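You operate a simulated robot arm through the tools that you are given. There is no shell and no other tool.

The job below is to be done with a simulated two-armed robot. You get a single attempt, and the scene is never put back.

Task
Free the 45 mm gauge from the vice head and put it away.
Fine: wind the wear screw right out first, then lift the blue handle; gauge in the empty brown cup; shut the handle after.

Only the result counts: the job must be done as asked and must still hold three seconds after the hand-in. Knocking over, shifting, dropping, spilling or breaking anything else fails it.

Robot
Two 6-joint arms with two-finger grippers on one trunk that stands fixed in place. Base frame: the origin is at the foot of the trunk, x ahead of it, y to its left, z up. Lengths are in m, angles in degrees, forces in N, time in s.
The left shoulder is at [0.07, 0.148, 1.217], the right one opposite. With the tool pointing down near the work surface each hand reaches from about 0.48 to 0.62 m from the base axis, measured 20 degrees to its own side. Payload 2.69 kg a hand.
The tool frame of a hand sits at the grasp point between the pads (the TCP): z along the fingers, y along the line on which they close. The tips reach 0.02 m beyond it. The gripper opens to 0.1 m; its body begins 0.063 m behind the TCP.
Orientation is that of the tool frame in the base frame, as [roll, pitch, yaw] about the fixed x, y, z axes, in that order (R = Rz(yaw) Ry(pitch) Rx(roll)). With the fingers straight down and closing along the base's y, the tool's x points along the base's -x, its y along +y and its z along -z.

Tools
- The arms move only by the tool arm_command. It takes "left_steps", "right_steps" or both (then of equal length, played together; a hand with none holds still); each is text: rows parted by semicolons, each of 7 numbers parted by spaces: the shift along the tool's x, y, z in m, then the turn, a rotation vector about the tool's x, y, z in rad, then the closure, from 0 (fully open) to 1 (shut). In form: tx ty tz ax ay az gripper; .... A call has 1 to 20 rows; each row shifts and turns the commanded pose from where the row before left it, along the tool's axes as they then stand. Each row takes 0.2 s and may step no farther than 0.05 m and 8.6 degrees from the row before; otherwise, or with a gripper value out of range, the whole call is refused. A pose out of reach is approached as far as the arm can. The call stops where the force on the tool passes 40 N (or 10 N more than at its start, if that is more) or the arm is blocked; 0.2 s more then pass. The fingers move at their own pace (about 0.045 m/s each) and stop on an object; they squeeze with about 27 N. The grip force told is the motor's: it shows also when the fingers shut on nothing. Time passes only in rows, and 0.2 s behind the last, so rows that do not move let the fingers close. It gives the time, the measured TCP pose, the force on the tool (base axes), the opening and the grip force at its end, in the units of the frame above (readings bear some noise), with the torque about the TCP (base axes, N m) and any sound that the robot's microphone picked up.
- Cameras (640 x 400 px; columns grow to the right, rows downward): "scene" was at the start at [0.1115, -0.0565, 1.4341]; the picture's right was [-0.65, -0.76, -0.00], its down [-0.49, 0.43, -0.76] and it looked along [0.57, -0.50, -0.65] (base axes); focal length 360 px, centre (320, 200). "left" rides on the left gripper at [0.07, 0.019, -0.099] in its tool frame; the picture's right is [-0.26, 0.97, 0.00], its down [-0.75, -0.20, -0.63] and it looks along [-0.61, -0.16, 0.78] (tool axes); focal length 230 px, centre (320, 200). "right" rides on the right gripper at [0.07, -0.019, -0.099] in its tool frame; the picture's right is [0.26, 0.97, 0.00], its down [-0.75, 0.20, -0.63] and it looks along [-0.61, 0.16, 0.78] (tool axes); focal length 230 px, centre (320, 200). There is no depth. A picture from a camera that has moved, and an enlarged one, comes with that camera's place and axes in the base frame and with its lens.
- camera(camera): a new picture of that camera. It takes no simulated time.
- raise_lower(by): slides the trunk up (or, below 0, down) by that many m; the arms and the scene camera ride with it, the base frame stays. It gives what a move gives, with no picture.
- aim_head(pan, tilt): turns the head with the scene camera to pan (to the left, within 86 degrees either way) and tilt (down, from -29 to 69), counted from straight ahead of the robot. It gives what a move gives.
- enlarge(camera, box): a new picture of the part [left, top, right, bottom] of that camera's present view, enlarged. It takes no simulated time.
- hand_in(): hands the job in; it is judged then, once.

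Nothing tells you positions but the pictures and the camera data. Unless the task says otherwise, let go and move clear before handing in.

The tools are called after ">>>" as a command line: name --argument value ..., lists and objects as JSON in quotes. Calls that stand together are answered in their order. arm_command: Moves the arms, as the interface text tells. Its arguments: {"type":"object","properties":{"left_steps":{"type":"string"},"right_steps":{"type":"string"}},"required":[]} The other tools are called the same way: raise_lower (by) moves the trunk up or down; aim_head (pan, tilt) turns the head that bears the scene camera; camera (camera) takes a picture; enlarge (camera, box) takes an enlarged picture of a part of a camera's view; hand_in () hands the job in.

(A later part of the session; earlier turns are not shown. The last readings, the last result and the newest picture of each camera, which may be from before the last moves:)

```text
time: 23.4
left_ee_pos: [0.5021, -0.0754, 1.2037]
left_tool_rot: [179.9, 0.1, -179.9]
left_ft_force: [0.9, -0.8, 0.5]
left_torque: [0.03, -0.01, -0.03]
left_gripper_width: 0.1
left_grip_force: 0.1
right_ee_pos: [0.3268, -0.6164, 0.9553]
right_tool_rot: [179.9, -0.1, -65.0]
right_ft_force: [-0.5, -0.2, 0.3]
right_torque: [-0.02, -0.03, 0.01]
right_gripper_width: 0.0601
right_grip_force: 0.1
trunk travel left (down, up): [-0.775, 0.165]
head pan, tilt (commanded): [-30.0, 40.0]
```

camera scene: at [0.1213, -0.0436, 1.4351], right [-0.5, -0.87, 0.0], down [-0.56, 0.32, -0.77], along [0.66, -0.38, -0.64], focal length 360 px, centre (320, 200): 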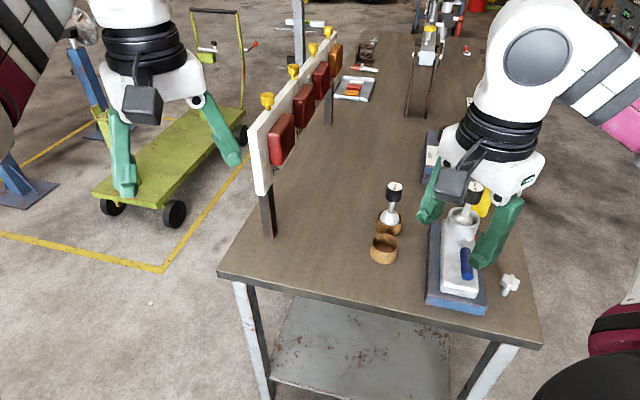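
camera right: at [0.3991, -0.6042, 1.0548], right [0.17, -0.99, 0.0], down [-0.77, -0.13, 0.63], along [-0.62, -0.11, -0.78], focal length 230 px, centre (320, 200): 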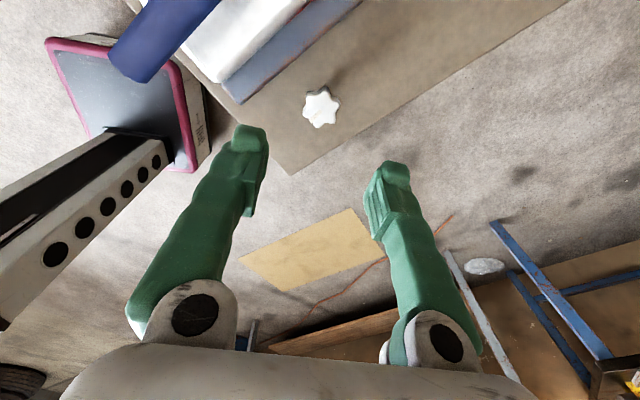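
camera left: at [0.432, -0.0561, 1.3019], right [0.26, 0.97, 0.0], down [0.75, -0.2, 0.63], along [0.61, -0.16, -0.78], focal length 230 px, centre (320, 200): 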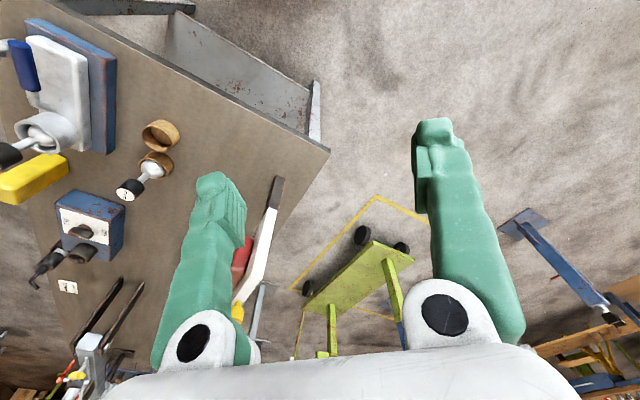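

Yaw -65 is fine too. One more 60° test at this height.

>>> arm_command --right_steps "0 0 0 0 0 0.1496 0.4; 0 0 0 0 0 0.1496 0.4; 0 0 0 0 0 0.1496 0.4; 0 0 0 0 0 0.1496 0.4"

>>> camera --camera "right"

>>> camera --camera "scene"

```text
time: 24.4
left_ee_pos: [0.5025, -0.0758, 1.2037]
left_tool_rot: [-180.0, 0.1, -180.0]
left_ft_force: [0.2, 0.6, 0.6]
left_torque: [0.0, -0.02, -0.01]
left_gripper_width: 0.0999
left_grip_force: 0.2
right_ee_pos: [0.3282, -0.6183, 0.9551]
right_tool_rot: [180.0, -0.1, -99.4]
right_ft_force: [0.6, 0.1, 0.3]
right_torque: [-0.04, -0.01, 0.05]
right_gripper_width: 0.0601
right_grip_force: 0.1
trunk travel left (down, up): [-0.775, 0.165]
head pan, tilt (commanded): [-30.0, 40.0]
```

```text
taken
camera right: at [0.3361, -0.6875, 1.055], right [-1.0, -0.1, 0.0], down [-0.07, 0.77, 0.63], along [-0.06, 0.63, -0.78], focal length 230 px, centre (320, 200)
```

right: 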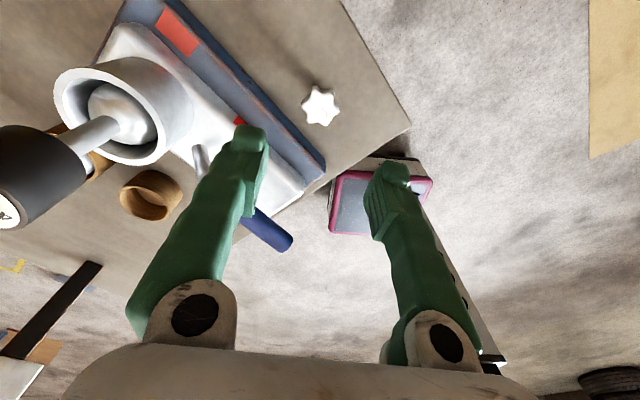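

```text
taken
camera scene: at [0.1212, -0.0437, 1.4351], right [-0.5, -0.87, 0.0], down [-0.56, 0.32, -0.77], along [0.66, -0.38, -0.64], focal length 360 px, centre (320, 200)
```

scene: 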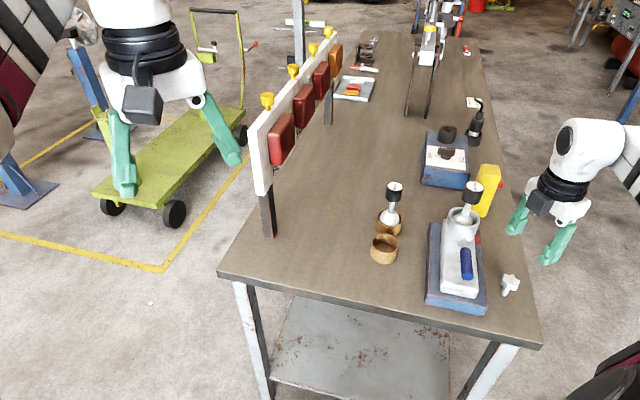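

Yaw -99 is good as well. I'll go to -125, which would give a 240° stroke, and then check the alignment with the knob.

>>> arm_command --right_steps "0 0 0 0 0 0.149 0.4; 0 0 0 0 0 0.149 0.4; 0 0 0 0 0 0.149 0.4"

>>> enlarge --camera "right" --box '[280, 70, 360, 150]'

>>> camera --camera "right"

```text
time: 25.1
left_ee_pos: [0.5032, -0.0753, 1.2029]
left_tool_rot: [-180.0, 0.1, -179.9]
left_ft_force: [-0.8, 0.1, -0.8]
left_torque: [0.01, -0.01, 0.0]
left_gripper_width: 0.1001
left_grip_force: 0.2
right_ee_pos: [0.3294, -0.6184, 0.9559]
right_tool_rot: [-180.0, -0.1, -125.0]
right_ft_force: [-0.8, 0.1, -0.5]
right_torque: [-0.01, 0.02, -0.02]
right_gripper_width: 0.0598
right_grip_force: 0.2
trunk travel left (down, up): [-0.775, 0.165]
head pan, tilt (commanded): [-30.0, 40.0]
```

```text
5.00 times, centred on (320, 110) of right
camera zoom: at [0.3044, -0.6839, 1.0557], right [-0.94, 0.34, 0.0], down [0.27, 0.73, 0.63], along [0.22, 0.59, -0.78], focal length 1150 px, centre (320, 650)
```

zoom: 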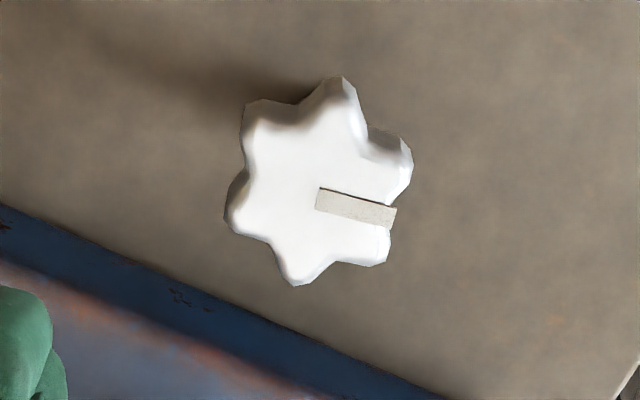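

```text
taken
camera right: at [0.3044, -0.6839, 1.0557], right [-0.94, 0.34, 0.0], down [0.27, 0.73, 0.63], along [0.22, 0.59, -0.78], focal length 230 px, centre (320, 200)
```

right: 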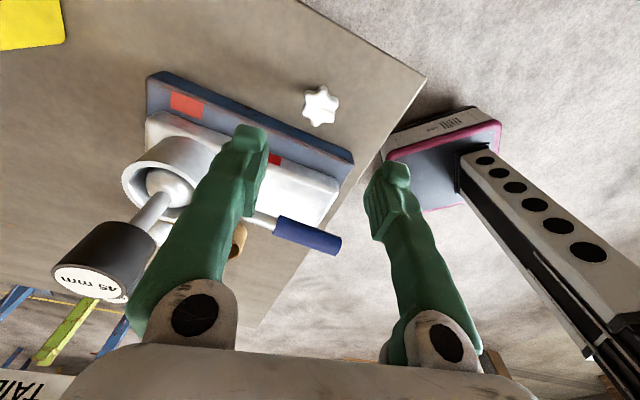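

The knob sits within 2 mm of the tool axis and its lobes line up with the fingers. The plate edge is about 4.9 cm away and its top is near z≈0.81. I'll descend so the tips reach about z=0.812.

>>> arm_command --right_steps "0.001 -0.0005 0.035 0 0 0 0.4; 0 0 0.035 0 0 0 0.4; 0 0 0.034 0 0 0 0.4"

>>> camera --camera "right"

>>> enlarge --camera "scene" --box '[440, 180, 600, 330]'

```text
time: 25.9
left_ee_pos: [0.5028, -0.0767, 1.2025]
left_tool_rot: [-180.0, 0.0, -179.9]
left_ft_force: [-0.1, -0.5, 0.2]
left_torque: [0.02, 0.0, 0.0]
left_gripper_width: 0.0997
left_grip_force: 0.1
right_ee_pos: [0.3298, -0.6182, 0.8521]
right_tool_rot: [180.0, -0.1, -124.9]
right_ft_force: [-0.2, -0.2, 0.3]
right_torque: [0.0, 0.04, 0.01]
right_gripper_width: 0.0601
right_grip_force: 0.0
trunk travel left (down, up): [-0.775, 0.165]
head pan, tilt (commanded): [-30.0, 40.0]
```

```text
taken
camera right: at [0.3049, -0.6853, 0.9519], right [-0.94, 0.34, 0.0], down [0.27, 0.73, 0.63], along [0.21, 0.59, -0.78], focal length 230 px, centre (320, 200)
```

right: 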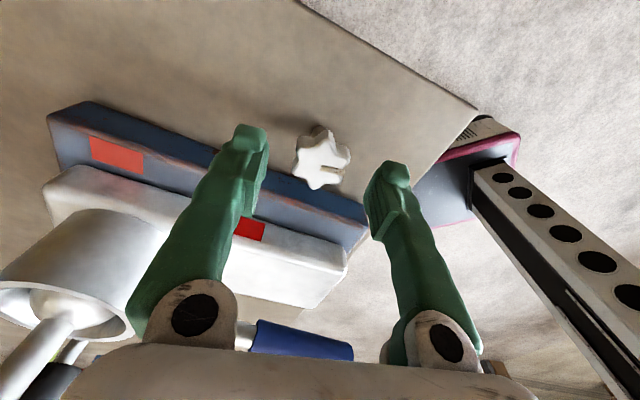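

```text
2.67 times, centred on (520, 255) of scene
camera zoom: at [0.1219, -0.044, 1.4351], right [-0.5, -0.87, 0.0], down [-0.56, 0.32, -0.77], along [0.66, -0.38, -0.64], focal length 961 px, centre (-213, 53)
```

zoom: 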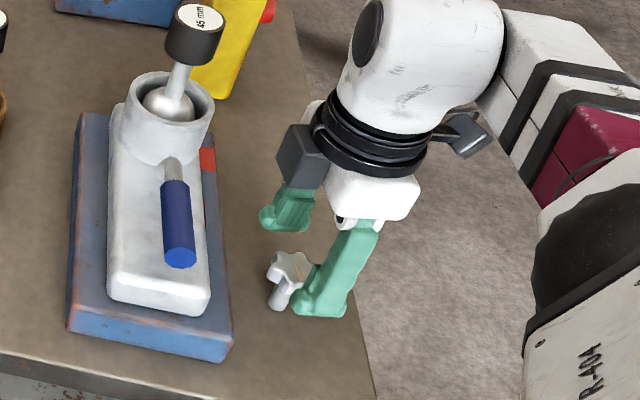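

The knob is centred between the fingers. I'll descend the last 2 cm and close on it.

>>> arm_command --right_steps "0 0 0.01 0 0 0 0.4; 0 0 0.01 0 0 0 0.4; 0 0 0 0 0 0 1; 0 0 0 0 0 0 1; 0 0 0 0 0 0 1; 0 0 0 0 0 0 1"

>>> camera --camera "right"

>>> enlarge --camera "scene" --box '[440, 180, 600, 330]'

```text
time: 27.4
left_ee_pos: [0.5047, -0.076, 1.202]
left_tool_rot: [180.0, 0.1, -179.9]
left_ft_force: [0.2, 0.2, -0.4]
left_torque: [-0.01, 0.01, 0.03]
left_gripper_width: 0.0998
left_grip_force: 0.0
right_ee_pos: [0.3303, -0.6167, 0.8313]
right_tool_rot: [180.0, -0.1, -124.8]
right_ft_force: [4.7, -4.3, 2.8]
right_torque: [-0.05, -0.15, 0.03]
right_gripper_width: 0.0344
right_grip_force: 44.9
trunk travel left (down, up): [-0.775, 0.165]
head pan, tilt (commanded): [-30.0, 40.0]
```

```text
taken
camera right: at [0.3055, -0.6842, 0.9318], right [-0.94, 0.34, 0.0], down [0.26, 0.73, 0.63], along [0.21, 0.59, -0.78], focal length 230 px, centre (320, 200)
```

right: 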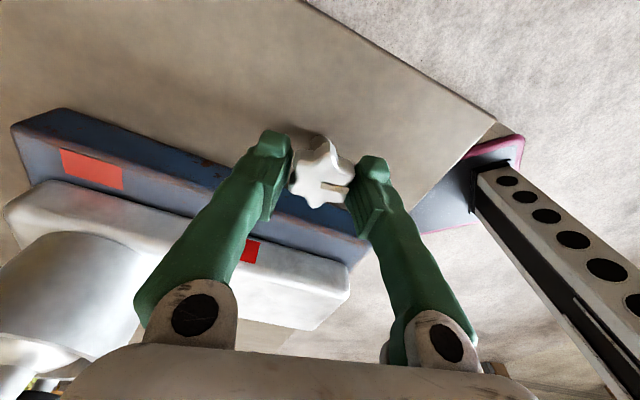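

```text
2.67 times, centred on (520, 255) of scene
camera zoom: at [0.1226, -0.0447, 1.435], right [-0.5, -0.87, 0.0], down [-0.56, 0.32, -0.77], along [0.66, -0.38, -0.64], focal length 961 px, centre (-213, 53)
```

zoom: 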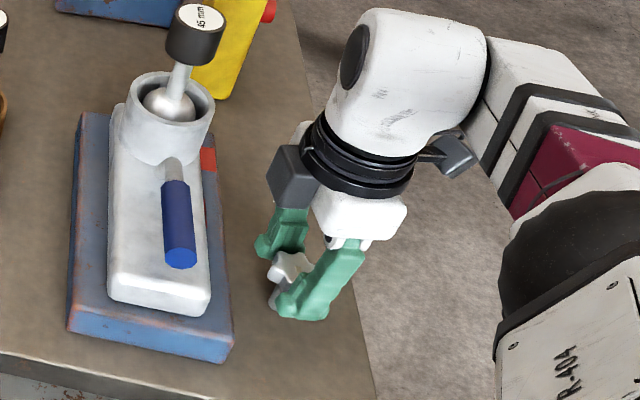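

The knob is gripped at 34 mm opening. I'll start winding anticlockwise, a little at first.

>>> arm_command --right_steps "0 0 0 0 0 -0.1 1; 0 0 0 0 0 -0.1 1; 0 0 0 0 0 -0.1 1"

>>> camera --camera "right"

```text
time: 28.1
left_ee_pos: [0.5027, -0.0749, 1.2016]
left_tool_rot: [-179.8, 0.0, -179.8]
left_ft_force: [0.1, -0.5, -0.1]
left_torque: [0.01, 0.0, -0.02]
left_gripper_width: 0.1001
left_grip_force: 0.0
right_ee_pos: [0.3291, -0.6182, 0.8312]
right_tool_rot: [-179.9, -0.2, -107.6]
right_ft_force: [7.2, -4.3, 9.3]
right_torque: [0.64, -0.25, 0.0]
right_gripper_width: 0.0344
right_grip_force: 45.1
trunk travel left (down, up): [-0.775, 0.165]
head pan, tilt (commanded): [-30.0, 40.0]
```

```text
taken
camera right: at [0.3262, -0.6882, 0.9319], right [-1.0, 0.05, 0.0], down [0.03, 0.78, 0.63], along [0.03, 0.63, -0.78], focal length 230 px, centre (320, 200)
```

right: 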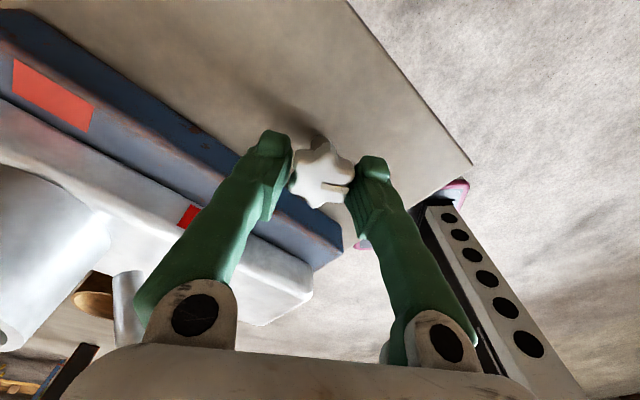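

The knob turns with the hand and a small upward push has built up, so the screw is rising. I'll continue winding and watch the force.

>>> arm_command --right_steps "0 0 0 0 0 -0.149 1; 0 0 0 0 0 -0.149 1; 0 0 0 0 0 -0.149 1; 0 0 0 0 0 -0.149 1"

```text
time: 29.1
left_ee_pos: [0.503, -0.075, 1.2024]
left_tool_rot: [-179.9, 0.2, -179.9]
left_ft_force: [0.9, -0.1, -0.7]
left_torque: [-0.01, 0.03, -0.04]
left_gripper_width: 0.0998
left_grip_force: 0.1
right_ee_pos: [0.3285, -0.6167, 0.8324]
right_tool_rot: [179.9, -0.2, -73.3]
right_ft_force: [9.1, -5.3, 11.5]
right_torque: [0.42, -0.07, 0.0]
right_gripper_width: 0.0347
right_grip_force: 45.3
trunk travel left (down, up): [-0.775, 0.165]
head pan, tilt (commanded): [-30.0, 40.0]
```

Steady: about 11 N upward with some sideways bias. I'll wind on while easing upward slightly and shifting the tool a millimetre to relax the side force.

>>> arm_command --right_steps "0.0009 -0.0008 -0.0003 0 0 -0.149 1; 0 0 -0.0003 0 0 -0.149 1; 0 0 -0.0003 0 0 -0.149 1; 0 0 -0.0003 0 0 -0.149 1; 0 0 -0.0003 0 0 -0.149 1; 0 0 -0.0003 0 0 -0.149 1"

>>> camera --camera "right"

>>> enlarge --camera "scene" --box '[440, 180, 600, 330]'

```text
time: 30.6
left_ee_pos: [0.5017, -0.0769, 1.201]
left_tool_rot: [-180.0, 0.1, -179.9]
left_ft_force: [0.3, 0.6, 0.0]
left_torque: [0.02, 0.02, -0.02]
left_gripper_width: 0.1
left_grip_force: 0.0
right_ee_pos: [0.3271, -0.6175, 0.832]
right_tool_rot: [-180.0, 0.1, -22.2]
right_ft_force: [1.0, 3.3, -5.2]
right_torque: [-0.19, -0.57, 0.01]
right_gripper_width: 0.0344
right_grip_force: 45.1
trunk travel left (down, up): [-0.775, 0.165]
head pan, tilt (commanded): [-30.0, 40.0]
```

```text
taken
camera right: at [0.3995, -0.6266, 0.9314], right [-0.13, -0.99, 0.0], down [-0.77, 0.1, 0.63], along [-0.63, 0.08, -0.77], focal length 230 px, centre (320, 200)
```

right: 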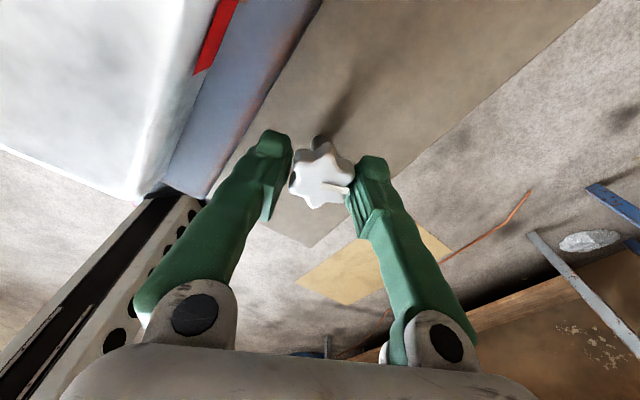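

```text
2.67 times, centred on (520, 255) of scene
camera zoom: at [0.1218, -0.0446, 1.4349], right [-0.5, -0.87, 0.0], down [-0.56, 0.32, -0.77], along [0.66, -0.38, -0.64], focal length 961 px, centre (-213, 53)
```

zoom: 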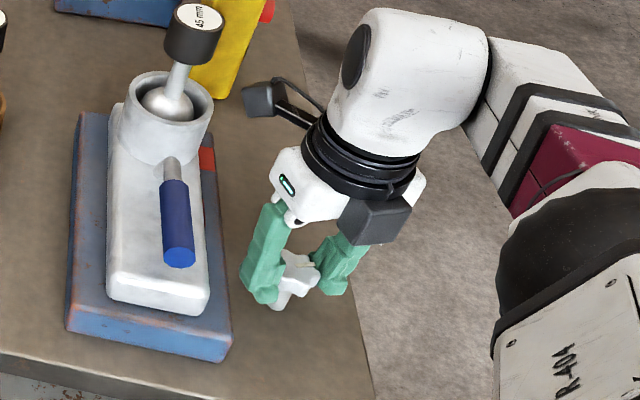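

The screw is rising about 4 mm per turn, and the knob moves with the fingers. I'll keep winding, matching the rise.

>>> arm_command --right_steps "0 0 0 0 0 -0.149 1; 0 0 0 0 0 -0.149 1; 0 0 0 0 0 -0.149 1; 0 0 -0.0001 0 0 -0.149 1; 0 0 -0.0001 0 0 -0.149 1; 0 0 -0.0001 0 0 -0.149 1; 0 0 -0.0001 0 0 -0.149 1; 0 0 -0.0001 0 0 -0.149 1"

>>> camera --camera "right"

```text
time: 32.4
left_ee_pos: [0.5026, -0.0774, 1.2032]
left_tool_rot: [180.0, 0.1, -180.0]
left_ft_force: [0.4, 0.5, 0.5]
left_torque: [0.03, 0.01, -0.01]
left_gripper_width: 0.0998
left_grip_force: 0.1
right_ee_pos: [0.3289, -0.6196, 0.8327]
right_tool_rot: [-179.9, 0.0, 46.0]
right_ft_force: [-7.3, 3.9, -13.6]
right_torque: [-0.22, 0.24, -0.43]
right_gripper_width: 0.0347
right_grip_force: 44.4
trunk travel left (down, up): [-0.775, 0.165]
head pan, tilt (commanded): [-30.0, 40.0]
```

```text
taken
camera right: at [0.3632, -0.5562, 0.9319], right [0.87, -0.48, 0.0], down [-0.38, -0.68, 0.63], along [-0.31, -0.55, -0.78], focal length 230 px, centre (320, 200)
```

right: 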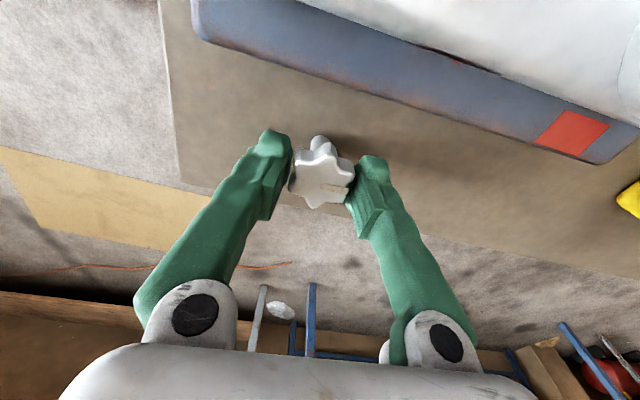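

A twisting resistance of 0.43 N·m has appeared after about 170° of turning. I'll look closely at the knob in the fingers before going on.

>>> enlarge --camera "right" --box '[270, 120, 390, 220]'

>>> enlarge --camera "scene" --box '[440, 180, 600, 330]'

```text
4.00 times, centred on (330, 170) of right
camera zoom: at [0.3632, -0.5562, 0.9319], right [0.87, -0.48, 0.0], down [-0.38, -0.68, 0.63], along [-0.31, -0.55, -0.78], focal length 920 px, centre (280, 320)
```

zoom: 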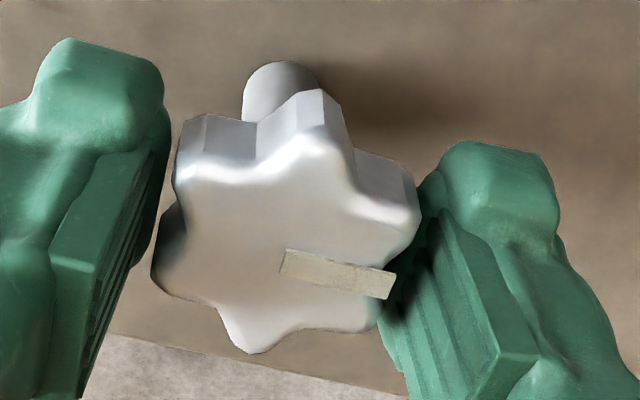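

```text
2.67 times, centred on (520, 255) of scene
camera zoom: at [0.1211, -0.0457, 1.435], right [-0.5, -0.87, 0.0], down [-0.56, 0.32, -0.77], along [0.66, -0.38, -0.64], focal length 961 px, centre (-213, 53)
```

zoom: 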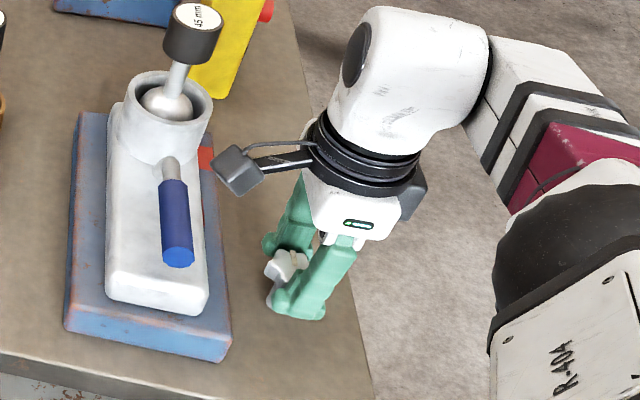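

The pale mark still follows the fingers, so the knob is turning. I'll turn one more small step and compare the torque, to tell a stop from plain friction.

>>> arm_command --right_steps "0 0 0 0 0 -0.05 1"

>>> enlarge --camera "right" --box '[270, 120, 390, 220]'

```text
time: 32.8
left_ee_pos: [0.5022, -0.0776, 1.202]
left_tool_rot: [180.0, 0.1, -179.9]
left_ft_force: [0.4, -0.2, 0.0]
left_torque: [-0.03, 0.03, 0.03]
left_gripper_width: 0.1
left_grip_force: 0.1
right_ee_pos: [0.328, -0.62, 0.8326]
right_tool_rot: [-179.9, 0.1, 48.9]
right_ft_force: [-6.9, 5.2, -14.0]
right_torque: [0.06, -0.06, -0.36]
right_gripper_width: 0.0345
right_grip_force: 44.9
trunk travel left (down, up): [-0.775, 0.165]
head pan, tilt (commanded): [-30.0, 40.0]
```

```text
4.00 times, centred on (330, 170) of right
camera zoom: at [0.3604, -0.5541, 0.9322], right [0.9, -0.44, 0.0], down [-0.34, -0.7, 0.63], along [-0.28, -0.56, -0.78], focal length 920 px, centre (280, 320)
```

zoom: 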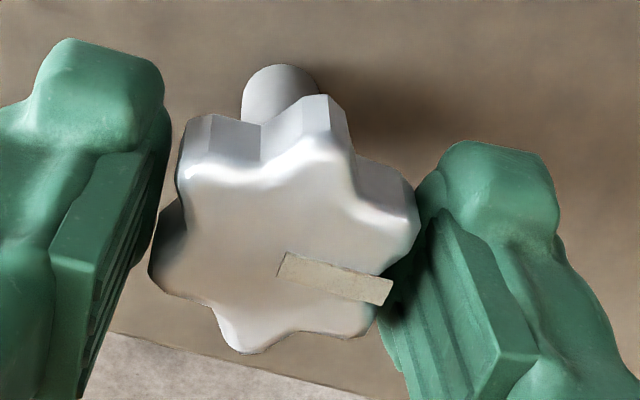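

The knob seems to have slipped about 2° in the fingers this time. I'll turn a bit more and see whether it follows.

>>> arm_command --right_steps "0 0 0 0 0 -0.1 1; 0 0 0 0 0 -0.1 1"

>>> enlarge --camera "right" --box '[270, 120, 390, 220]'

```text
time: 33.4
left_ee_pos: [0.5028, -0.0757, 1.2031]
left_tool_rot: [180.0, 0.2, -179.9]
left_ft_force: [0.2, 0.2, 0.4]
left_torque: [-0.02, 0.01, -0.01]
left_gripper_width: 0.0999
left_grip_force: 0.0
right_ee_pos: [0.3292, -0.6178, 0.833]
right_tool_rot: [-180.0, -0.1, 60.4]
right_ft_force: [-7.8, 8.4, -9.0]
right_torque: [0.23, 0.06, -0.48]
right_gripper_width: 0.0337
right_grip_force: 44.7
trunk travel left (down, up): [-0.775, 0.165]
head pan, tilt (commanded): [-30.0, 40.0]
```

```text
4.00 times, centred on (330, 170) of right
camera zoom: at [0.3473, -0.5483, 0.9333], right [0.97, -0.25, 0.0], down [-0.2, -0.75, 0.63], along [-0.16, -0.61, -0.78], focal length 920 px, centre (280, 320)
```

zoom: 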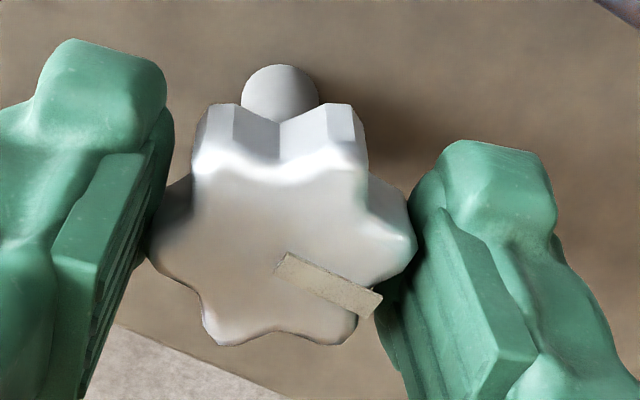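

The knob now stays put while the fingers slip around it, so the screw has come up against its outer stop after about 171°. I'll release it, rise and inspect.

>>> arm_command --right_steps "0 0 0 0 0 0 0.4; 0 0 0 0 0 0 0.4; 0 0 0 0 0 0 0.4; 0 0 -0.03 0 0 0 0.4; 0 0 -0.04 0 0 0 0.4; 0 0 -0.05 0 0 0 0.4"

>>> camera --camera "right"

>>> enlarge --camera "right" --box '[280, 70, 360, 150]'

>>> enlarge --camera "scene" --box '[420, 170, 540, 320]'

```text
time: 34.8
left_ee_pos: [0.5033, -0.0747, 1.2028]
left_tool_rot: [-179.9, 0.3, -179.9]
left_ft_force: [-0.1, -0.1, -1.0]
left_torque: [0.0, -0.03, -0.02]
left_gripper_width: 0.1001
left_grip_force: 0.2
right_ee_pos: [0.3315, -0.6179, 0.9557]
right_tool_rot: [180.0, 0.1, 60.3]
right_ft_force: [0.6, 0.3, -0.2]
right_torque: [-0.03, -0.02, -0.04]
right_gripper_width: 0.0602
right_grip_force: 0.1
trunk travel left (down, up): [-0.775, 0.165]
head pan, tilt (commanded): [-30.0, 40.0]
```

```text
taken
camera right: at [0.3496, -0.5474, 1.0563], right [0.97, -0.25, 0.0], down [-0.2, -0.75, 0.63], along [-0.16, -0.61, -0.78], focal length 230 px, centre (320, 200)
```

right: 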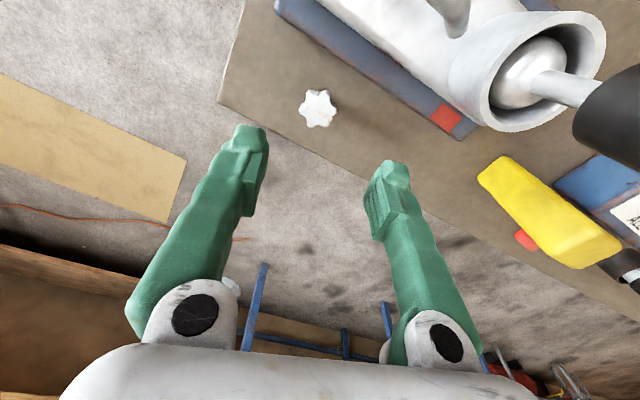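

```text
5.00 times, centred on (320, 110) of right
camera zoom: at [0.3496, -0.5474, 1.0563], right [0.97, -0.25, 0.0], down [-0.2, -0.75, 0.63], along [-0.16, -0.61, -0.78], focal length 1150 px, centre (320, 650)
```

zoom: 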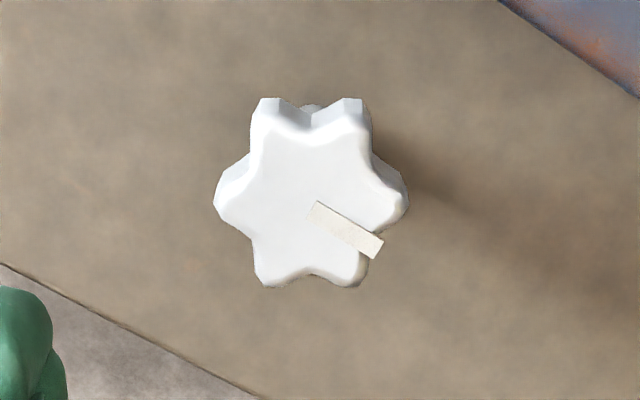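

```text
2.67 times, centred on (480, 245) of scene
camera zoom: at [0.1209, -0.0424, 1.4351], right [-0.5, -0.87, 0.0], down [-0.56, 0.32, -0.77], along [0.66, -0.38, -0.64], focal length 961 px, centre (-107, 80)
```

zoom: 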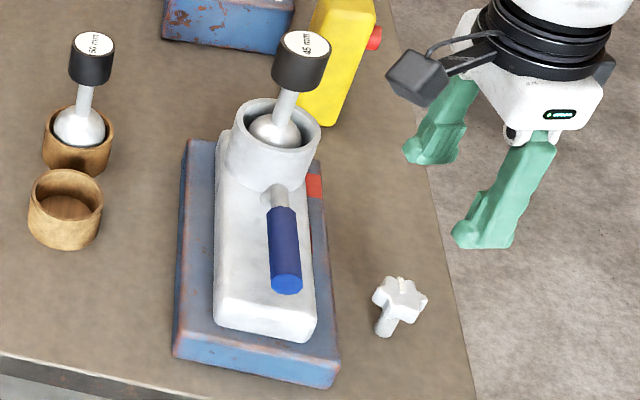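

The mark turned from azimuth 146° to about -46°, which is 168° anticlockwise, and the screw then held against roughly 0.5 N·m. To be sure it's at its stop, I'll regrip squarely on the flats and test it once more.

>>> arm_command --right_steps "-0.0005 -0.0018 0 0 0 0.142 0.4; 0 0 0 0 0 0.142 0.4; 0 0 0.045 0 0 0 0.4; 0 0 0.045 0 0 0 0.4; 0 0 0.0345 0 0 0 0.4; 0 0 0 0 0 0 1; 0 0 0 0 0 0 1; 0 0 0 0 0 0 1; 0 0 0 0 0 0 1"

>>> enlarge --camera "right" --box '[270, 120, 390, 220]'

```text
time: 36.8
left_ee_pos: [0.5034, -0.0771, 1.2039]
left_tool_rot: [-179.9, 0.1, -179.9]
left_ft_force: [-0.7, -0.2, -0.5]
left_torque: [0.01, 0.01, 0.02]
left_gripper_width: 0.1
left_grip_force: 0.1
right_ee_pos: [0.3294, -0.6184, 0.8306]
right_tool_rot: [179.9, 0.1, 44.0]
right_ft_force: [4.5, -5.2, 1.6]
right_torque: [-0.14, -0.13, 0.0]
right_gripper_width: 0.0344
right_grip_force: 45.0
trunk travel left (down, up): [-0.775, 0.165]
head pan, tilt (commanded): [-30.0, 40.0]
```

```text
4.00 times, centred on (330, 170) of right
camera zoom: at [0.3661, -0.5559, 0.9306], right [0.86, -0.51, 0.0], down [-0.4, -0.67, 0.63], along [-0.32, -0.54, -0.78], focal length 920 px, centre (280, 320)
```

zoom: 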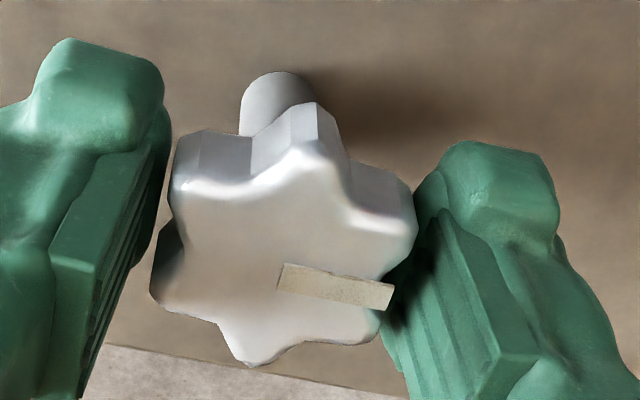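

The knob is gripped squarely again with zero torque. I'll turn it anticlockwise by 11° and see if it resists.

>>> arm_command --right_steps "0 0 0 0 0 -0.1 1; 0 0 0 0 0 -0.1 1"

>>> enlarge --camera "right" --box '[270, 120, 390, 220]'

```text
time: 37.4
left_ee_pos: [0.503, -0.0764, 1.2022]
left_tool_rot: [180.0, 0.1, -179.8]
left_ft_force: [-0.9, 0.1, 0.6]
left_torque: [-0.01, 0.0, 0.01]
left_gripper_width: 0.0999
left_grip_force: 0.1
right_ee_pos: [0.3288, -0.6194, 0.8301]
right_tool_rot: [179.9, 0.1, 55.5]
right_ft_force: [3.7, -8.5, 5.5]
right_torque: [0.11, -0.18, -0.11]
right_gripper_width: 0.0342
right_grip_force: 45.1
trunk travel left (down, up): [-0.775, 0.165]
head pan, tilt (commanded): [-30.0, 40.0]
```

```text
4.00 times, centred on (330, 170) of right
camera zoom: at [0.3523, -0.5509, 0.9303], right [0.94, -0.33, 0.0], down [-0.26, -0.73, 0.63], along [-0.21, -0.6, -0.78], focal length 920 px, centre (280, 320)
```

zoom: 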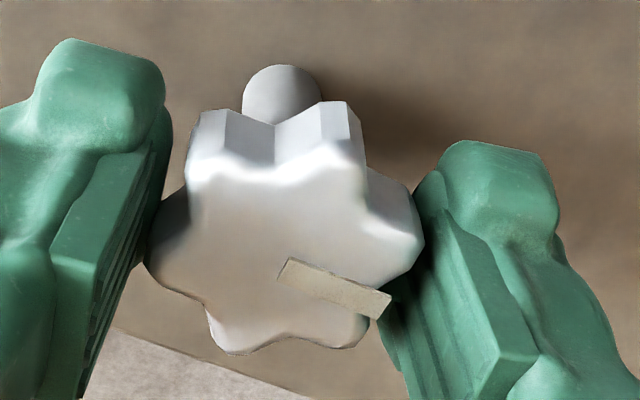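

The knob turned only slightly against the fingers and torque is small. I'll rotate further to see clearly whether it stays fixed in the bench frame.

>>> arm_command --right_steps "0 0 0 0 0 -0.12 1; 0 0 0 0 0 -0.12 1; 0 0 0 0 0 -0.12 1"

>>> enlarge --camera "right" --box '[270, 120, 390, 220]'

```text
time: 38.1
left_ee_pos: [0.504, -0.0738, 1.2009]
left_tool_rot: [-179.9, 0.0, -179.8]
left_ft_force: [-0.4, -0.2, 0.2]
left_torque: [0.01, 0.04, 0.01]
left_gripper_width: 0.1
left_grip_force: 0.1
right_ee_pos: [0.3296, -0.6175, 0.8289]
right_tool_rot: [-179.9, 0.2, 76.4]
right_ft_force: [7.0, -6.5, 8.7]
right_torque: [-0.08, -0.01, -0.49]
right_gripper_width: 0.0344
right_grip_force: 45.0
trunk travel left (down, up): [-0.775, 0.165]
head pan, tilt (commanded): [-30.0, 40.0]
```

```text
4.00 times, centred on (330, 170) of right
camera zoom: at [0.3279, -0.5438, 0.9291], right [1.0, 0.02, 0.0], down [0.02, -0.78, 0.63], along [0.01, -0.63, -0.78], focal length 920 px, centre (280, 320)
```

zoom: 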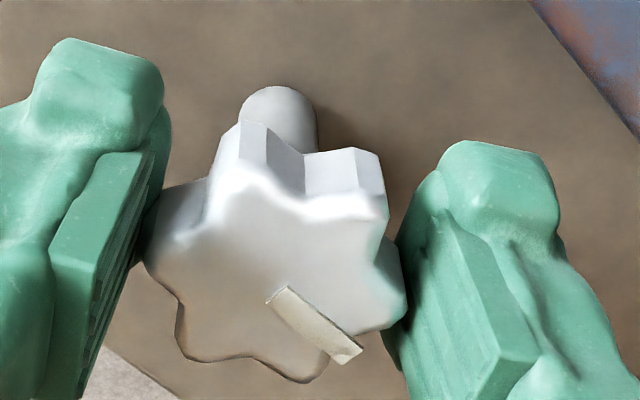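

The gripper slips round while the knob stays fixed at 0.49 N·m, so the screw is hard against its outer stop. I'll release, rise and check it and the vice.

>>> arm_command --right_steps "0 0 0 0 0 0 0.4; 0 0 0 0 0 0 0.4; 0 0 0 0 0 0 0.4; 0 0 -0.03 0 0 0 0.4; 0 0 -0.045 0 0 0 0.4; 0 0 -0.05 0 0 0 0.4; 0 0 -0.05 0 0 0 0.4"

>>> camera --camera "right"

>>> enlarge --camera "scene" --box '[480, 260, 540, 310]'

>>> enlarge --camera "scene" --box '[420, 170, 500, 320]'

```text
time: 39.8
left_ee_pos: [0.5035, -0.0739, 1.2037]
left_tool_rot: [-179.9, 0.2, 180.0]
left_ft_force: [-0.4, 0.4, 0.2]
left_torque: [0.0, -0.02, 0.03]
left_gripper_width: 0.0999
left_grip_force: 0.1
right_ee_pos: [0.327, -0.6116, 1.0072]
right_tool_rot: [-180.0, 0.1, 76.2]
right_ft_force: [0.0, 0.3, 0.7]
right_torque: [-0.03, 0.04, -0.03]
right_gripper_width: 0.0599
right_grip_force: 0.0
trunk travel left (down, up): [-0.775, 0.165]
head pan, tilt (commanded): [-30.0, 40.0]
```

```text
taken
camera right: at [0.3258, -0.54, 1.1063], right [1.0, 0.02, 0.0], down [0.02, -0.78, 0.63], along [0.01, -0.63, -0.78], focal length 230 px, centre (320, 200)
```

right: 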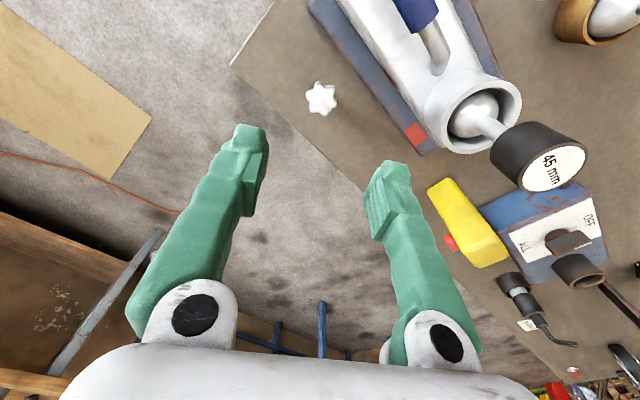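

```text
8.00 times, centred on (510, 285) of scene
camera zoom: at [0.1205, -0.0422, 1.4352], right [-0.5, -0.87, 0.0], down [-0.56, 0.32, -0.77], along [0.66, -0.38, -0.64], focal length 2882 px, centre (-1200, -480)
```

zoom: 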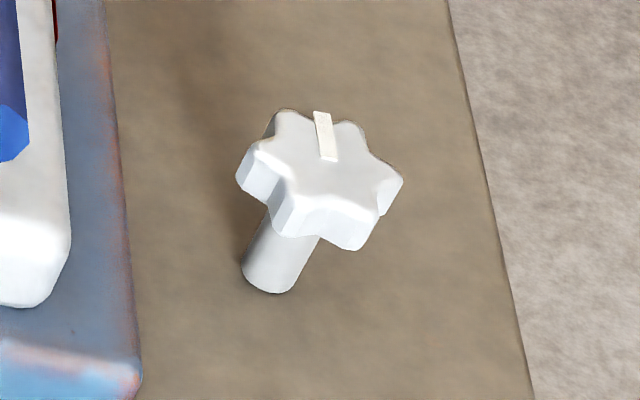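

```text
2.67 times, centred on (460, 245) of scene
camera zoom: at [0.1205, -0.0422, 1.4352], right [-0.5, -0.87, 0.0], down [-0.56, 0.32, -0.77], along [0.66, -0.38, -0.64], focal length 961 px, centre (-53, 80)
```

zoom: 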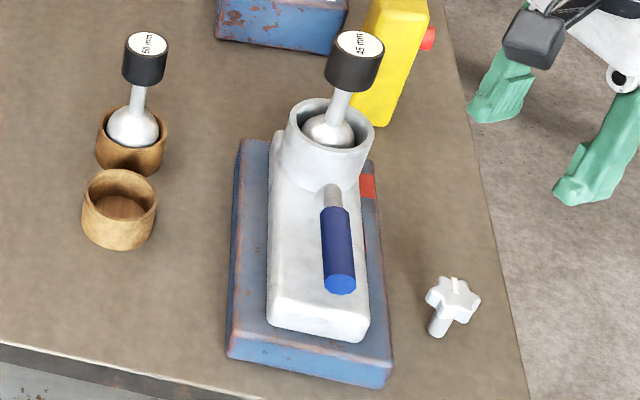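

The screw's mark is at its new end position and everything else is untouched. Next is the handle: I'll turn the hand to yaw about -45, so the fingers close across the handle, then move above its free end.

>>> arm_command --right_steps "0 0 0 0 0 0.1499 0.4; 0 0 0 0 0 0.1499 0.4; 0 0 0 0 0 0.1499 0.4; 0 0 0 0 0 0.1499 0.4; 0 0 0 0 0 0.1499 0.4; 0 0 0 0 0 0.1499 0.4; 0 0 0 0 0 0.1499 0.4; 0 0 0 0 0 0.1499 0.4; 0 0 0 0 0 0.1499 0.4; 0 0 0 0 0 0.1499 0.4; 0 0 0 0 0 0.1499 0.4; 0 0 0 0 0 0.1499 0.4; 0 0 0 0 0 0.1499 0.4; 0 0 0 0 0 0.1499 0.4"

>>> camera --camera "right"

```text
time: 42.8
left_ee_pos: [0.5017, -0.0748, 1.2032]
left_tool_rot: [-179.9, 0.1, -180.0]
left_ft_force: [0.4, 0.4, -0.1]
left_torque: [-0.02, 0.0, -0.02]
left_gripper_width: 0.1001
left_grip_force: 0.0
right_ee_pos: [0.3265, -0.617, 1.0027]
right_tool_rot: [179.9, -0.1, -44.1]
right_ft_force: [0.3, -0.1, -0.1]
right_torque: [-0.03, 0.02, 0.0]
right_gripper_width: 0.0599
right_grip_force: 0.0
trunk travel left (down, up): [-0.775, 0.165]
head pan, tilt (commanded): [-30.0, 40.0]
```

```text
taken
camera right: at [0.3906, -0.6518, 1.1038], right [-0.49, -0.87, 0.0], down [-0.68, 0.38, 0.63], along [-0.55, 0.31, -0.78], focal length 230 px, centre (320, 200)
```

right: 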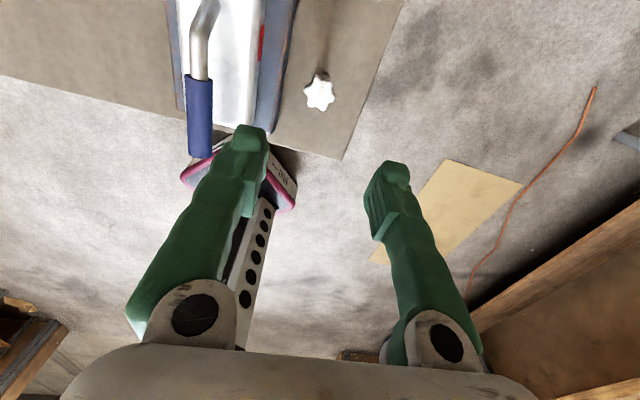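

Orientation is reached. I'll move across to above the handle's free end at z≈0.96.

>>> arm_command --right_steps "-0.0158 -0.0349 0.0143 0 0 0 0.4; -0.0158 -0.0349 0.0143 0 0 0 0.4; -0.0158 -0.0349 0.0143 0 0 0.0157 0.4"

>>> camera --camera "right"

>>> enlarge --camera "scene" --box '[420, 170, 540, 320]'

```text
time: 43.5
left_ee_pos: [0.504, -0.076, 1.2034]
left_tool_rot: [180.0, 0.2, -179.8]
left_ft_force: [-0.4, 0.3, 0.2]
left_torque: [-0.01, 0.01, -0.04]
left_gripper_width: 0.1
left_grip_force: 0.0
right_ee_pos: [0.3659, -0.5097, 0.9612]
right_tool_rot: [179.9, 0.0, -45.0]
right_ft_force: [0.6, -0.4, 0.0]
right_torque: [-0.01, -0.03, 0.04]
right_gripper_width: 0.0603
right_grip_force: 0.0
trunk travel left (down, up): [-0.775, 0.165]
head pan, tilt (commanded): [-30.0, 40.0]
```

```text
taken
camera right: at [0.43, -0.5451, 1.0609], right [-0.5, -0.87, 0.0], down [-0.67, 0.39, 0.63], along [-0.55, 0.31, -0.78], focal length 230 px, centre (320, 200)
```

right: 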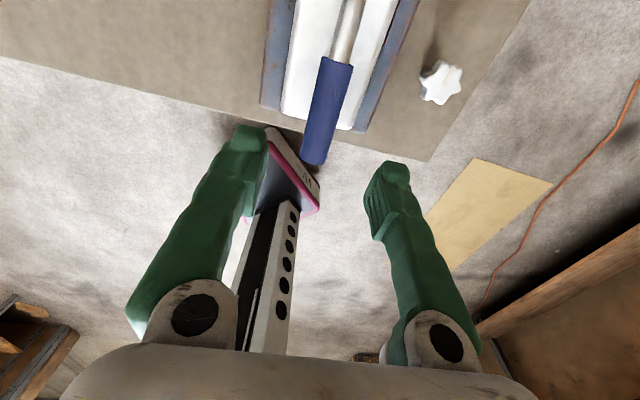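

```text
2.67 times, centred on (480, 245) of scene
camera zoom: at [0.1225, -0.0432, 1.4351], right [-0.5, -0.87, 0.0], down [-0.56, 0.32, -0.77], along [0.66, -0.38, -0.64], focal length 961 px, centre (-107, 80)
```

zoom: 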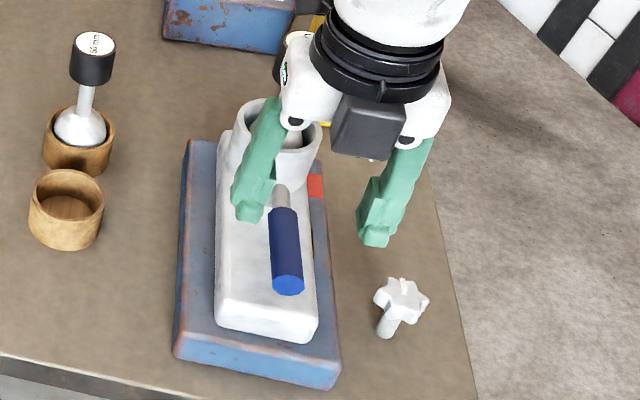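

The handle runs along the tool's x axis with its free end 13 mm from the tool axis and 2 mm off to the side. I'll centre on it, descend to z≈0.900 and close.

>>> arm_command --right_steps "0.004 -0.0022 0.03 0 0 0 0.4; 0 0 0.031 0 0 0 0.4; 0 0 0 0 0 0 1; 0 0 0 0 0 0 1; 0 0 0 0 0 0 1; 0 0 0 0 0 0 1; 0 0 0 0 0 0 1"

>>> camera --camera "right"

>>> enlarge --camera "scene" --box '[420, 170, 540, 320]'

```text
time: 45.1
left_ee_pos: [0.5015, -0.0745, 1.2029]
left_tool_rot: [179.9, 0.1, -179.9]
left_ft_force: [0.2, -0.3, -0.2]
left_torque: [-0.02, 0.0, -0.02]
left_gripper_width: 0.0999
left_grip_force: 0.0
right_ee_pos: [0.3705, -0.511, 0.897]
right_tool_rot: [179.9, 0.0, -45.0]
right_ft_force: [-2.4, 1.8, -2.3]
right_torque: [0.07, 0.1, 0.0]
right_gripper_width: 0.0188
right_grip_force: 44.5
trunk travel left (down, up): [-0.775, 0.165]
head pan, tilt (commanded): [-30.0, 40.0]
```

```text
taken
camera right: at [0.4334, -0.5472, 0.9977], right [-0.5, -0.87, 0.0], down [-0.67, 0.39, 0.63], along [-0.55, 0.31, -0.78], focal length 230 px, centre (320, 200)
```

right: 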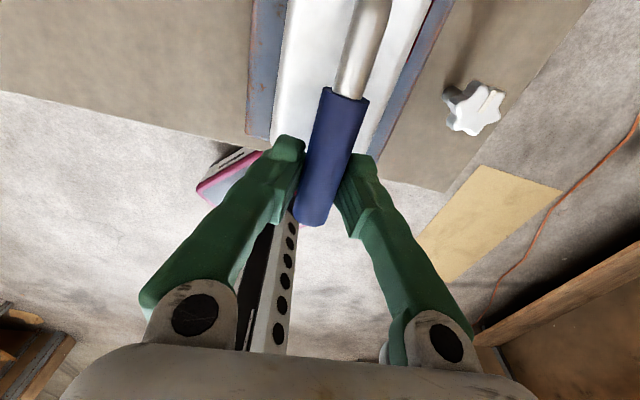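

```text
2.67 times, centred on (480, 245) of scene
camera zoom: at [0.1209, -0.0438, 1.4351], right [-0.5, -0.87, 0.0], down [-0.56, 0.32, -0.77], along [0.66, -0.38, -0.64], focal length 961 px, centre (-107, 80)
```

zoom: 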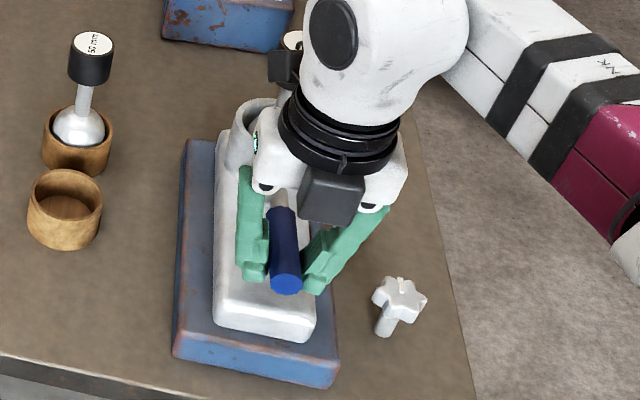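

The handle is gripped (19 mm). I'll start lifting along the arc around its pivot near u≈0.71 and z≈0.865, 10° first.

>>> arm_command --right_steps "0.003 0 -0.0078 0 0 0 1; 0.0036 0 -0.0076 0 0 0 1"

>>> camera --camera "right"

>>> enlarge --camera "scene" --box '[420, 170, 540, 320]'

```text
time: 45.8
left_ee_pos: [0.505, -0.0785, 1.2012]
left_tool_rot: [179.9, 0.0, -179.8]
left_ft_force: [-0.4, 0.7, 0.1]
left_torque: [0.0, 0.01, 0.01]
left_gripper_width: 0.1
left_grip_force: 0.0
right_ee_pos: [0.3781, -0.5191, 0.9119]
right_tool_rot: [-180.0, 0.1, -45.0]
right_ft_force: [-1.0, 3.1, -18.1]
right_torque: [1.0, 1.01, 0.02]
right_gripper_width: 0.0139
right_grip_force: 40.2
trunk travel left (down, up): [-0.775, 0.165]
head pan, tilt (commanded): [-30.0, 40.0]
```

```text
taken
camera right: at [0.4407, -0.5546, 1.0119], right [-0.5, -0.87, 0.0], down [-0.67, 0.39, 0.63], along [-0.55, 0.32, -0.77], focal length 230 px, centre (320, 200)
```

right: 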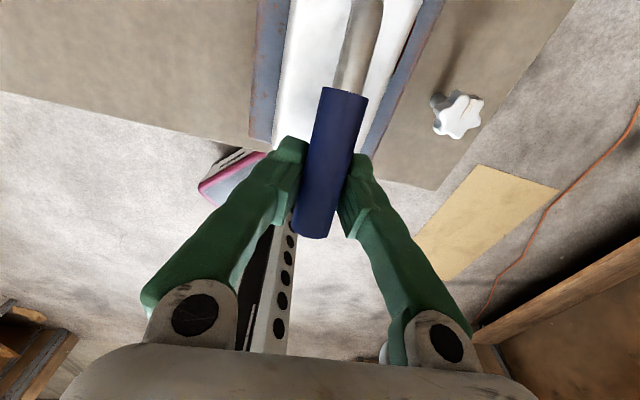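

```text
2.67 times, centred on (480, 245) of scene
camera zoom: at [0.1241, -0.0469, 1.4346], right [-0.5, -0.87, 0.0], down [-0.56, 0.32, -0.76], along [0.66, -0.38, -0.65], focal length 961 px, centre (-107, 80)
```

zoom: 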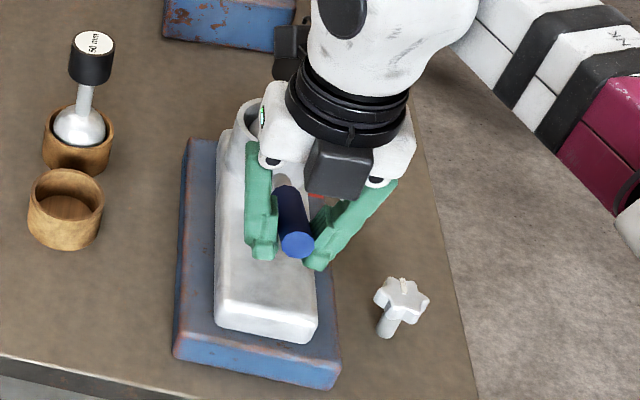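

The handle is coming up with some resistance (18 N), but the grip width has shrunk to 14 mm, so the fingers may be slipping on it. I'll look closely.

>>> enlarge --camera "right" --box '[260, 70, 400, 250]'

>>> enlarge --camera "scene" --box '[440, 220, 510, 280]'

>>> camera --camera "left"

```text
2.22 times, centred on (330, 160) of right
camera zoom: at [0.4407, -0.5546, 1.0119], right [-0.5, -0.87, 0.0], down [-0.67, 0.39, 0.63], along [-0.55, 0.32, -0.77], focal length 511 px, centre (298, 289)
```

zoom: 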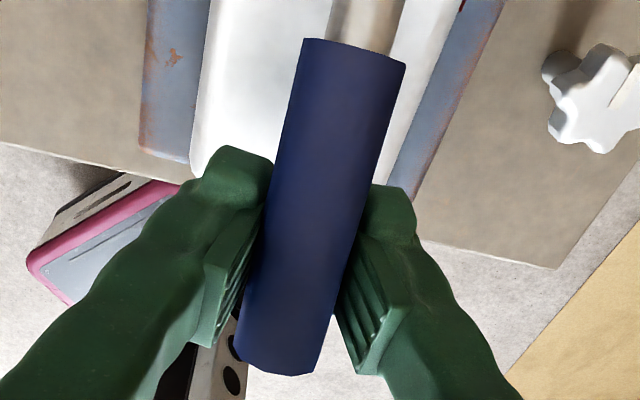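

```text
6.67 times, centred on (475, 250) of scene
camera zoom: at [0.1241, -0.0469, 1.4346], right [-0.5, -0.87, 0.0], down [-0.56, 0.32, -0.76], along [0.66, -0.38, -0.65], focal length 2401 px, centre (-713, -133)
```

zoom: 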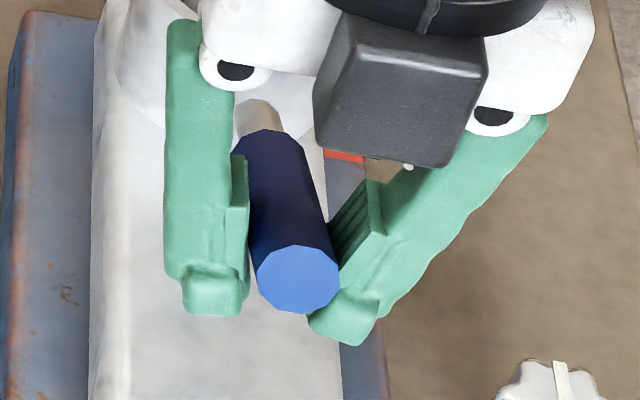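

```text
taken
camera left: at [0.4347, -0.0588, 1.3008], right [0.26, 0.97, 0.0], down [0.75, -0.2, 0.63], along [0.61, -0.16, -0.78], focal length 230 px, centre (320, 200)
```

left: 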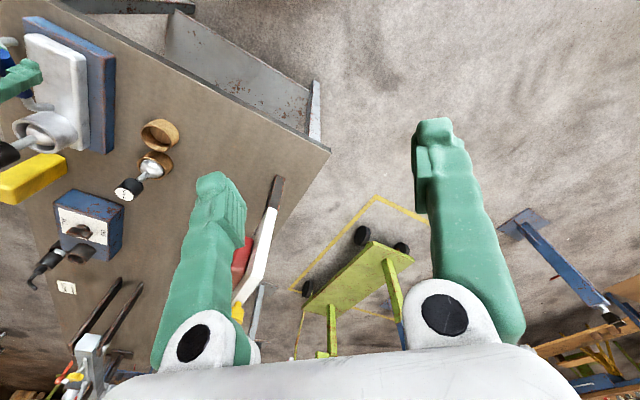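

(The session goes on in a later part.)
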